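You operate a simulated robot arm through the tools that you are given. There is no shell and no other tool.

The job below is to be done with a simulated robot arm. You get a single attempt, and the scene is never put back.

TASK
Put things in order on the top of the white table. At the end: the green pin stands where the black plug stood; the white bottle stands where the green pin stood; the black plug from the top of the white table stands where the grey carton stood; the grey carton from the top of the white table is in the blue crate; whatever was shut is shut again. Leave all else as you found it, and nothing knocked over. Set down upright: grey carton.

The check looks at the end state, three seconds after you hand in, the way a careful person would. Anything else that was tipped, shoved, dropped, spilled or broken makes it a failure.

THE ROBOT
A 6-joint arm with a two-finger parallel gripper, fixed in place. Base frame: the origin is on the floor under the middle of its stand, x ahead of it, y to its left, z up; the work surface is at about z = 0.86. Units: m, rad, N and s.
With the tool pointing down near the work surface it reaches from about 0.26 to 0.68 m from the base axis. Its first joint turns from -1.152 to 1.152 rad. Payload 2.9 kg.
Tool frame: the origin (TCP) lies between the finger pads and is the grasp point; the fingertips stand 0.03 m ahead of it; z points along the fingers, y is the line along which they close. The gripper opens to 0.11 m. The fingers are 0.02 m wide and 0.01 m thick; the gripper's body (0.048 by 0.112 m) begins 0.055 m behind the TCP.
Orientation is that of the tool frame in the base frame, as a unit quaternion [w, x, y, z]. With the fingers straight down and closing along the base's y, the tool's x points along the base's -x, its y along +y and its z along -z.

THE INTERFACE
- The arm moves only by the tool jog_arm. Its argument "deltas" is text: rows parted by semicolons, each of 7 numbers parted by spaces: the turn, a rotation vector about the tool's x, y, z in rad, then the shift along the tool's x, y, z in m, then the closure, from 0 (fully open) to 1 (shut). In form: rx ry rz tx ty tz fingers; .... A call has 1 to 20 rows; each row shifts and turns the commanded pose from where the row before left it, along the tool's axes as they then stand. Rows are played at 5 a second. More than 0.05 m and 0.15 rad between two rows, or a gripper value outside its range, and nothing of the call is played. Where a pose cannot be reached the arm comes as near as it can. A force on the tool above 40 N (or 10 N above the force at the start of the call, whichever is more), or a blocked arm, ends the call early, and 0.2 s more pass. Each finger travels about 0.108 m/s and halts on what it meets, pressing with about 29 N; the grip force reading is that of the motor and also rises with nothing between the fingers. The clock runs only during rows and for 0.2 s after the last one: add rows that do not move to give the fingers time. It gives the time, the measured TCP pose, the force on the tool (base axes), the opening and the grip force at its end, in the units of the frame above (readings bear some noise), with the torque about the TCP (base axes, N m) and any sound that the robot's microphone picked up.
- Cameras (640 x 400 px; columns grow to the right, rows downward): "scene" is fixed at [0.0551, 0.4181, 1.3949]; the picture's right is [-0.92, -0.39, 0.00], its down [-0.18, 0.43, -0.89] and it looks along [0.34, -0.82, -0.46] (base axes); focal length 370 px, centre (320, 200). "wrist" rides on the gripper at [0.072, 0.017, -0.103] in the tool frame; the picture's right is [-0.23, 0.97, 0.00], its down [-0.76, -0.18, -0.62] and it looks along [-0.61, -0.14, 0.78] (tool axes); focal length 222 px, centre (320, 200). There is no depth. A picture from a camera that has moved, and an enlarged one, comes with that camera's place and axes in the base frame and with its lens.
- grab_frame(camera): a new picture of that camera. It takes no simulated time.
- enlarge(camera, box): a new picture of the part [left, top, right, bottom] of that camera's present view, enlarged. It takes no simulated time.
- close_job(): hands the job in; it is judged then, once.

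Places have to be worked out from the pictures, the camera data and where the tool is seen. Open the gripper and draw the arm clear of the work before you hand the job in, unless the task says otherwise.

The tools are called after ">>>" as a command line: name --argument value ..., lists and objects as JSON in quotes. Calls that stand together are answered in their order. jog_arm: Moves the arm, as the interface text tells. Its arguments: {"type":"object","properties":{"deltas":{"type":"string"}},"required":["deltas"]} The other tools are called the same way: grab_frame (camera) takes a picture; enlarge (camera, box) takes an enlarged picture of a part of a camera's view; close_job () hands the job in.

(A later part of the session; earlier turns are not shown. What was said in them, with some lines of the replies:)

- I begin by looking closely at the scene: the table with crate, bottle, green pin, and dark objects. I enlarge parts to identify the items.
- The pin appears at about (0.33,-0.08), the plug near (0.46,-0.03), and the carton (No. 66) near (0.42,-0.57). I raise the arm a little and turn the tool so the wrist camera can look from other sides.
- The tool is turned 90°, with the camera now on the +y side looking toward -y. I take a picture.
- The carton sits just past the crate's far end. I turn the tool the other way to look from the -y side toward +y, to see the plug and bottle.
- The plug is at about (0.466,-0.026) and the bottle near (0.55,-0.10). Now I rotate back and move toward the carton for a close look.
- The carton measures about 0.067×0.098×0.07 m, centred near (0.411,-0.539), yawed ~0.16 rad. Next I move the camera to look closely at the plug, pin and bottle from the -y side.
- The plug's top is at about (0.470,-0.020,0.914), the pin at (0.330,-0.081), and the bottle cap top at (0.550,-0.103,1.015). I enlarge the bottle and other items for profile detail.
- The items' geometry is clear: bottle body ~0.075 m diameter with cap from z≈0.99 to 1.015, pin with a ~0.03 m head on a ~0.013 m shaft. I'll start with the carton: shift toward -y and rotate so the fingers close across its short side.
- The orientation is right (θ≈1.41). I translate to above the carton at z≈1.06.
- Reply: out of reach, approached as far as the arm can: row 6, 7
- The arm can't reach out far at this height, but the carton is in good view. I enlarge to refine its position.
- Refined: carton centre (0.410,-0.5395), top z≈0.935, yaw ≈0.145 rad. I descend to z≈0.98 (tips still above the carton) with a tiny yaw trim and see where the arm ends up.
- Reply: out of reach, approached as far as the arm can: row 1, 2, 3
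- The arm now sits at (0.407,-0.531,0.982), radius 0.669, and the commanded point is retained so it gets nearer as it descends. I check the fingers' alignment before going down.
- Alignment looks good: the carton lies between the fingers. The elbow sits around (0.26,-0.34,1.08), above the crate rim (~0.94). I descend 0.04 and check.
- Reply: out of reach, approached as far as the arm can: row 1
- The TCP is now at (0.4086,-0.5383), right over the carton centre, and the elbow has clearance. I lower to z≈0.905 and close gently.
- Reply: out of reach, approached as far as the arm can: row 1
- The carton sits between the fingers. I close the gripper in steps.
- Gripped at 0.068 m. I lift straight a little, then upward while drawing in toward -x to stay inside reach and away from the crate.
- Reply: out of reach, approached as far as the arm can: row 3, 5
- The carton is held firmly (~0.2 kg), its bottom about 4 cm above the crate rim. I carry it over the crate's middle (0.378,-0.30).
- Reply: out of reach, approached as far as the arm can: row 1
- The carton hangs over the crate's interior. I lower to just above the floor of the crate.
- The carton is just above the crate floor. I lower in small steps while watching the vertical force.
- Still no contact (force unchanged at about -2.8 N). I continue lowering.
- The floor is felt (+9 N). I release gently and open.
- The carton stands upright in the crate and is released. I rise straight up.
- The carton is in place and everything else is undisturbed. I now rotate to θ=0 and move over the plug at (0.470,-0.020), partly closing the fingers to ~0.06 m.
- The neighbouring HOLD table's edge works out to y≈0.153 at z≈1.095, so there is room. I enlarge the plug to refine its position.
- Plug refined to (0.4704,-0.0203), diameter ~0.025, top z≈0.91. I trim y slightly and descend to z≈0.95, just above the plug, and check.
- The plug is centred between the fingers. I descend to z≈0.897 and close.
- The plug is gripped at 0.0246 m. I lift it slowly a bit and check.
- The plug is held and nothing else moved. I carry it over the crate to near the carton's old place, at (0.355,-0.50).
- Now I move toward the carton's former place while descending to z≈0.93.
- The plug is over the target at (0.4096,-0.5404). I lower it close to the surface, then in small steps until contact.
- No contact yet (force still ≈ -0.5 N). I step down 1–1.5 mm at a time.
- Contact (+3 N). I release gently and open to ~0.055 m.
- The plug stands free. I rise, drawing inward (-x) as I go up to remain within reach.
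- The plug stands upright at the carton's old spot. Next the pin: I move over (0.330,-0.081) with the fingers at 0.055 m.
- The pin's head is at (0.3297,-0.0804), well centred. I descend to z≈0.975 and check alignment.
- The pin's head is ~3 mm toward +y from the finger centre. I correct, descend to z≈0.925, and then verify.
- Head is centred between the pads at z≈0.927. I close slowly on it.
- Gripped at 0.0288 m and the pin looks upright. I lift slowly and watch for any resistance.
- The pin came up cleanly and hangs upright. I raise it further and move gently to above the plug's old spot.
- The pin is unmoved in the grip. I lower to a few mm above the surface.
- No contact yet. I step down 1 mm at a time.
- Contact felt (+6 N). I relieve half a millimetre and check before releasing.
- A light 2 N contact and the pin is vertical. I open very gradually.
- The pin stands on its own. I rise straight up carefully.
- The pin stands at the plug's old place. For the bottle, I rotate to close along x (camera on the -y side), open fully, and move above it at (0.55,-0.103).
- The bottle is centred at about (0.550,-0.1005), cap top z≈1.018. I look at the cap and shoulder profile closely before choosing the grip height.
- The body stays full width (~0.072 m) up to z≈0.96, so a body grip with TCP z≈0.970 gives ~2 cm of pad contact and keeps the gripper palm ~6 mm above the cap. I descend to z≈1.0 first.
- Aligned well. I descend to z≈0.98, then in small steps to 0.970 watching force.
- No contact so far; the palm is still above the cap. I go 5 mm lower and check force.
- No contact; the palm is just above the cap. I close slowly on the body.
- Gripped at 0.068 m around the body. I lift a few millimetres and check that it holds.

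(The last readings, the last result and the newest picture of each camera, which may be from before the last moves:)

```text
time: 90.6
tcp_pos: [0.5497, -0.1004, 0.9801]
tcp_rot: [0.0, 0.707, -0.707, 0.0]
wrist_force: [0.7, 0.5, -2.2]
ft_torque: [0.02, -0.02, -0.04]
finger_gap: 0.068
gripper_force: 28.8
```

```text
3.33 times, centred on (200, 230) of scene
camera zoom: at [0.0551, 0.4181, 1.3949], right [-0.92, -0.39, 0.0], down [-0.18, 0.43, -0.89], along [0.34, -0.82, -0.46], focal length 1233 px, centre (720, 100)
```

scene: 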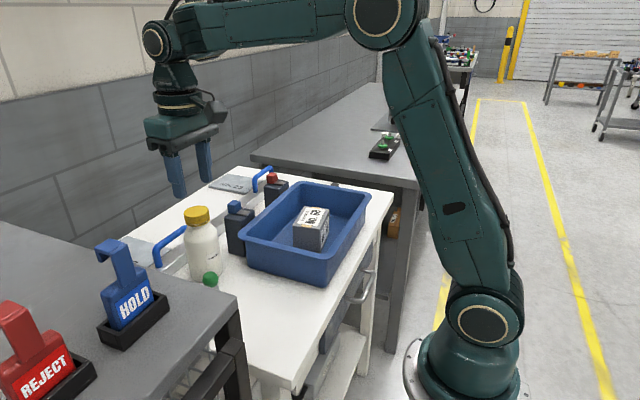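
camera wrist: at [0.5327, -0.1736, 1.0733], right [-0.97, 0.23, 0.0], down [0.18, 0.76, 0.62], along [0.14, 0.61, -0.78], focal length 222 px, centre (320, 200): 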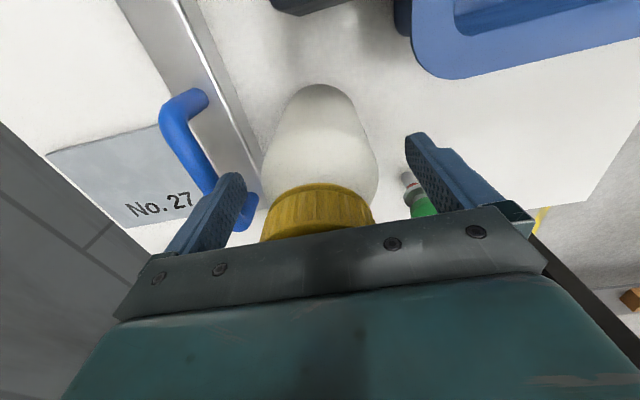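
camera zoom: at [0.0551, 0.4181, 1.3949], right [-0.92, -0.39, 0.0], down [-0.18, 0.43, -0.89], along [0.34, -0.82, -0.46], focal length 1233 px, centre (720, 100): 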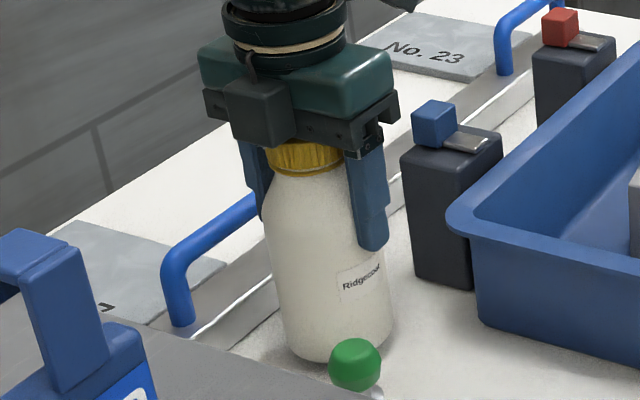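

The bottle holds (~0.25 kg). I lift it to clear everything and carry it smoothly toward the pin's old spot at (0.330,-0.080).

>>> jog_arm --deltas "0 0 0 0 0 -0.01 0.65; 0 0 0 0 0 -0.02 0.65; 0 0 0 0 0 -0.02 0.65; 0 0 0 0 0 -0.02 0.65; 0 0 0 0 0 -0.02 0.65; 0 0 0 0 0 -0.02 0.65; 0 0 0 0 0 -0.01 0.65; 0 0 0 -0.001 0.01 0 0.65; 0 0 0 -0.002 0.02 0 0.65; 0 0 0 -0.002 0.025 0 0.65; 0 0 0 -0.003 0.03 0 0.65; 0 0 0 -0.003 0.03 0 0.65; 0 0 0 -0.003 0.03 0 0.65; 0 0 0 -0.002 0.025 0 0.65; 0 0 0 -0.002 0.02 0 0.65; 0 0 0 -0.001 0.015 0 0.65; 0 0 0 -0.001 0.01 0 0.65; 0 0 0 0 0.005 0 0.65; 0 0 0 0 0 0 0.65"

>>> grab_frame --camera "scene"

>>> grab_frame --camera "wrist"

```text
time: 94.6
tcp_pos: [0.329, -0.0806, 1.0982]
tcp_rot: [0.001, 0.708, -0.707, 0.0]
wrist_force: [0.3, -0.1, -2.4]
ft_torque: [0.05, -0.01, -0.01]
finger_gap: 0.0678
gripper_force: 28.9
```

```text
taken
```

scene: 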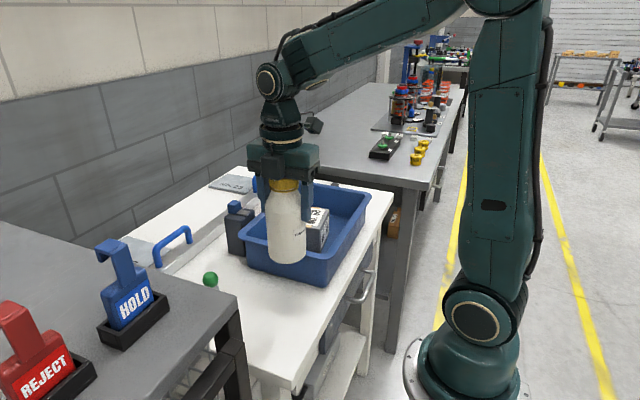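

```text
taken
camera wrist: at [0.3119, -0.1534, 1.2023], right [-0.97, 0.23, 0.0], down [0.18, 0.76, 0.62], along [0.14, 0.61, -0.78], focal length 222 px, centre (320, 200)
```

wrist: 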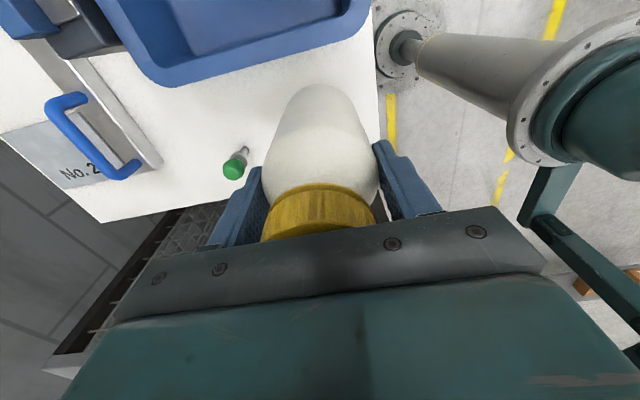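

The bottle is over (0.329,-0.081). I lower to about 8 mm above the surface.

>>> jog_arm --deltas "0 0 0 0 0 0.015 0.65; 0 0 0 0 0 0.025 0.65; 0 0 0 0 0 0.025 0.65; 0 0 0 0 0 0.025 0.65; 0 0 0 0 0 0.02 0.65; 0 0 0 0 0 0.01 0.65; 0 0 0 0 0 0 0.65; 0 0 0 0 0 0 0.65"

>>> enlarge --camera "scene" --box '[220, 140, 360, 320]'

```text
time: 96.4
tcp_pos: [0.3307, -0.0815, 0.9797]
tcp_rot: [0.001, 0.707, -0.707, 0.0]
wrist_force: [0.2, -0.3, -1.9]
ft_torque: [0.0, -0.02, 0.01]
finger_gap: 0.0678
gripper_force: 29.0
```

```text
2.22 times, centred on (290, 230) of scene
camera zoom: at [0.0551, 0.4181, 1.3949], right [-0.92, -0.39, 0.0], down [-0.18, 0.43, -0.89], along [0.34, -0.82, -0.46], focal length 822 px, centre (387, 133)
```

zoom: 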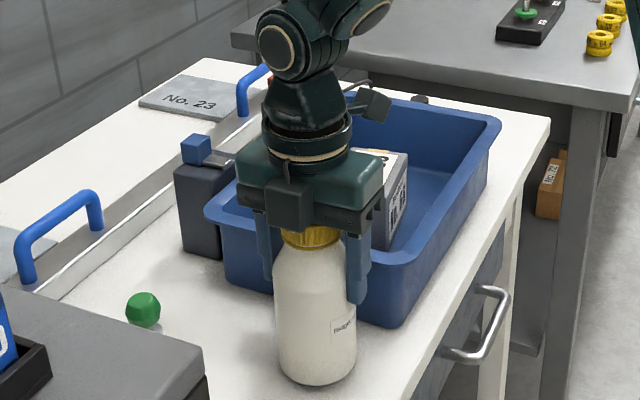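

Almost down. I continue in small steps until contact is felt.

>>> jog_arm --deltas "0 0 0 0 0 0.003 0.65; 0 0 0 0 0 0.003 0.65; 0 0 0 0 0 0 0.65"

>>> jog_arm --deltas "0 0 0 0 0 0.0015 0.65; 0 0 0 0 0 0 0.65"

```text
time: 97.2
tcp_pos: [0.3306, -0.0813, 0.973]
tcp_rot: [0.0, 0.707, -0.707, 0.0]
wrist_force: [0.5, -0.4, -0.8]
ft_torque: [-0.01, 0.02, -0.02]
finger_gap: 0.068
gripper_force: 29.7
```

```text
time: 97.8
tcp_pos: [0.3296, -0.0812, 0.9712]
tcp_rot: [0.0, 0.707, -0.707, 0.0]
wrist_force: [-0.6, -0.2, -1.7]
ft_torque: [0.02, -0.02, -0.02]
finger_gap: 0.0678
gripper_force: 28.8
```

>>> jog_arm --deltas "0 0 0 0 0 0.001 0.65; 0 0 0 0 0 0 0.65"

>>> jog_arm --deltas "0 0 0 0 0 0.001 0.65; 0 0 0 0 0 0 0.65"

```text
time: 98.4
tcp_pos: [0.3304, -0.0809, 0.9705]
tcp_rot: [0.0, -0.707, 0.707, 0.0]
wrist_force: [0.7, -0.9, -1.7]
ft_torque: [0.0, -0.01, -0.01]
finger_gap: 0.0678
gripper_force: 29.2
```

```text
time: 99.0
tcp_pos: [0.3303, -0.0814, 0.9694]
tcp_rot: [0.001, -0.707, 0.707, 0.0]
wrist_force: [-3.6, -0.7, 10.3]
ft_torque: [0.08, 0.33, 0.0]
finger_gap: 0.0678
gripper_force: 29.2
```

Contact (+10 N). I relieve slightly and then release gently.

>>> jog_arm --deltas "0 0 0 0 0 -0.0004 0.65; 0 0 0 0 0 0 0.65"

>>> jog_arm --deltas "0 0 0 0 0 0 0.42; 0 0 0 0 0 0 0.39; 0 0 0 0 0 0 0.38; 0 0 0 0 0 0 0.37; 0 0 0 0 0 0 0.35; 0 0 0 0 0 0 0.3; 0 0 0 0 0 0 0.2; 0 0 0 0 0 0 0.05; 0 0 0 0 0 0 0; 0 0 0 0 0 0 0"

>>> grab_frame --camera "wrist"

>>> enlarge --camera "scene" --box '[220, 140, 360, 320]'

```text
time: 99.6
tcp_pos: [0.3315, -0.0809, 0.9698]
tcp_rot: [0.0, -0.707, 0.708, 0.0]
wrist_force: [-1.5, 2.2, 6.1]
ft_torque: [0.28, 0.15, 0.0]
finger_gap: 0.0678
gripper_force: 29.0
```

```text
time: 101.8
tcp_pos: [0.3308, -0.0817, 0.9702]
tcp_rot: [0.0, -0.707, 0.707, -0.001]
wrist_force: [0.9, 0.4, 0.2]
ft_torque: [-0.02, -0.04, 0.0]
finger_gap: 0.1101
gripper_force: 0.0
```

```text
taken
camera wrist: at [0.3137, -0.1541, 1.0734], right [-0.97, 0.23, 0.0], down [0.18, 0.76, 0.62], along [0.14, 0.61, -0.78], focal length 222 px, centre (320, 200)
```

wrist: 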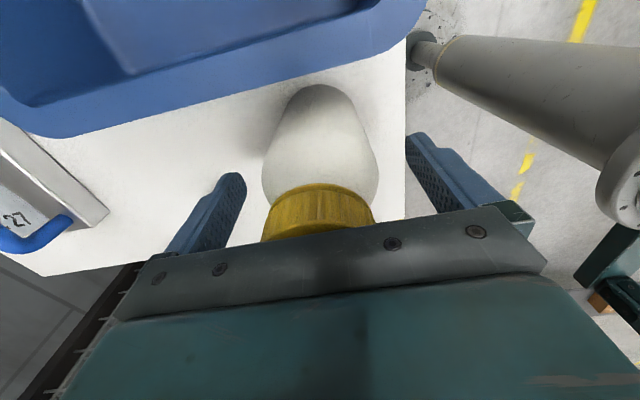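

```text
2.22 times, centred on (290, 230) of scene
camera zoom: at [0.0551, 0.4181, 1.3949], right [-0.92, -0.39, 0.0], down [-0.18, 0.43, -0.89], along [0.34, -0.82, -0.46], focal length 822 px, centre (387, 133)
```

zoom: 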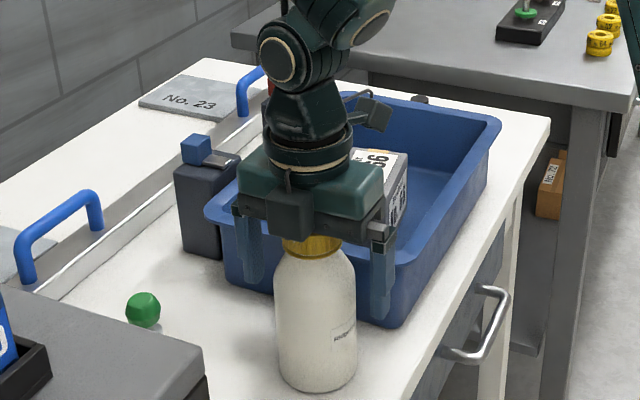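

The bottle stands free. I rise straight up to well above it.

>>> jog_arm --deltas "0 0 0 0 0 -0.01 0; 0 0 0 0 0 -0.02 0; 0 0 0 0 0 -0.03 0; 0 0 0 0 0 -0.04 0; 0 0 0 0 0 -0.04 0; 0 0 0 0 0 -0.04 0; 0 0 0 0 0 -0.04 0; 0 0 0 0 0 -0.03 0; 0 0 0 0 0 0 0"

>>> grab_frame --camera "wrist"

>>> grab_frame --camera "scene"

>>> enlarge --camera "scene" --box '[120, 150, 400, 330]'

```text
time: 103.8
tcp_pos: [0.3297, -0.0808, 1.2201]
tcp_rot: [0.0, -0.707, 0.708, 0.0]
wrist_force: [0.5, 0.8, 0.3]
ft_torque: [-0.01, -0.01, 0.0]
finger_gap: 0.1098
gripper_force: 0.1
```

```text
taken
camera wrist: at [0.3137, -0.1545, 1.3233], right [-0.97, 0.23, 0.0], down [0.18, 0.76, 0.62], along [0.14, 0.61, -0.78], focal length 222 px, centre (320, 200)
```

wrist: 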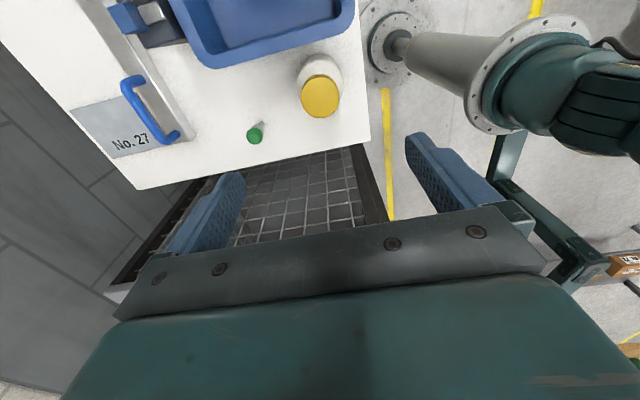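

```text
taken
```

scene: 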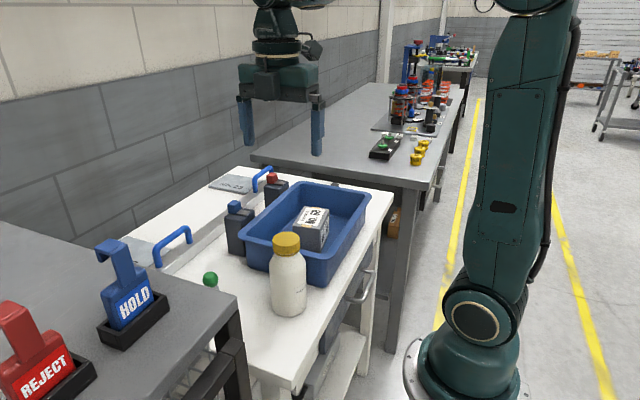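

```text
2.22 times, centred on (260, 240) of scene
camera zoom: at [0.0551, 0.4181, 1.3949], right [-0.92, -0.39, 0.0], down [-0.18, 0.43, -0.89], along [0.34, -0.82, -0.46], focal length 822 px, centre (453, 111)
```

zoom: 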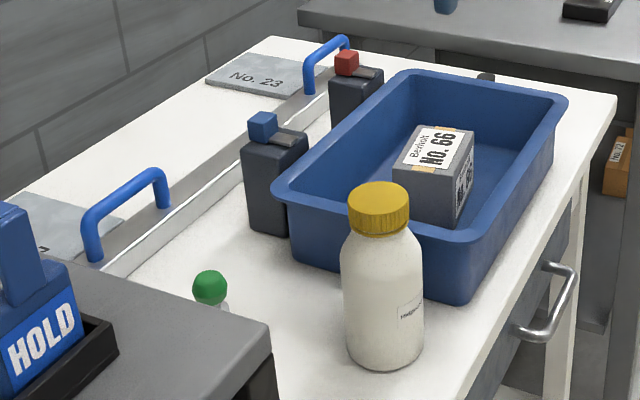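

All items stand as intended. I move the arm clear (rotating back) and take a last look at the plug and whole table.

>>> jog_arm --deltas "0 0 0.143 0 0 -0.02 0; 0 0 0.143 0 0 -0.01 0; 0 0 0.143 0 0 0 0; 0 0 0.143 0 0 0 0; 0 0 0.143 0 0 0 0; 0 0 0.143 0 0 0 0; 0 0 0.143 0 0 0 0; 0 0 0.143 0 0 0 0; 0 0 0.143 0 0 0 0; 0 0 0.143 0 0 0 0; 0 0 0.14 0 0 0 0; 0 0 0 0 -0.04 0 0; 0 0 0 0 -0.04 0 0; 0 0 0 0 -0.04 0 0; 0 0 0 0 -0.04 0 0; 0 0 0 0 0 0 0"

>>> grab_frame --camera "wrist"

>>> grab_frame --camera "scene"

```text
time: 107.2
tcp_pos: [0.3301, -0.24, 1.2495]
tcp_rot: [0.0, -0.001, 1.0, 0.0]
wrist_force: [0.3, 0.1, -0.2]
ft_torque: [-0.02, -0.03, -0.02]
finger_gap: 0.11
gripper_force: 0.1
```

```text
taken
camera wrist: at [0.2565, -0.2239, 1.3534], right [0.23, 0.97, 0.0], down [0.76, -0.18, 0.62], along [0.61, -0.14, -0.78], focal length 222 px, centre (320, 200)
```

wrist: 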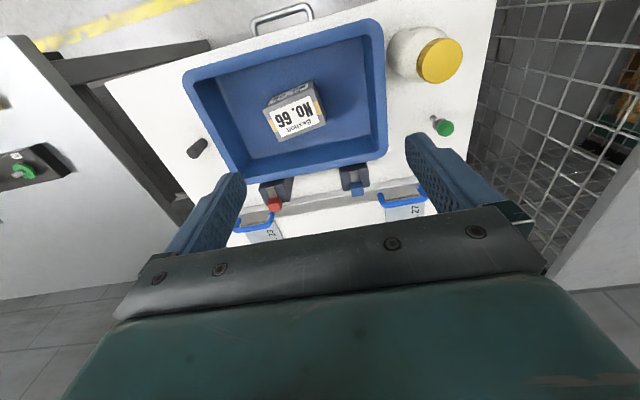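

```text
taken
```

scene: 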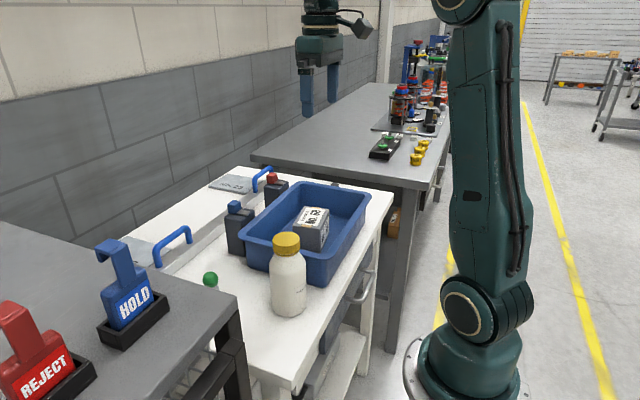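

The final view shows the plug at the carton's old spot, the pin where the plug was, and the bottle where the pin was. The carton is upright in the crate, nothing is tipped, and the gripper is open and clear, so I hand in.

>>> close_job

```text
The job is handed in.
```

The table is rearranged as asked and the job is handed in. The last pictures showed everything upright and nothing else moved.

| Item | Now stands | Where (x, y in m) |
|---|---|---|
| Grey carton (No. 66) | Upright in the blue crate | about (0.378, -0.298) |
| Black plug | Where the carton stood | about (0.410, -0.541) |
| Green pin | Where the plug stood | about (0.470, -0.021) |
| White bottle | Where the pin stood | about (0.330, -0.081) |

By my estimates from the cameras and tool readings, the plug, pin and bottle are each within about 2 mm of the original spots. I opened nothing, so whatever was shut is still shut. The gripper is open and well above the table.
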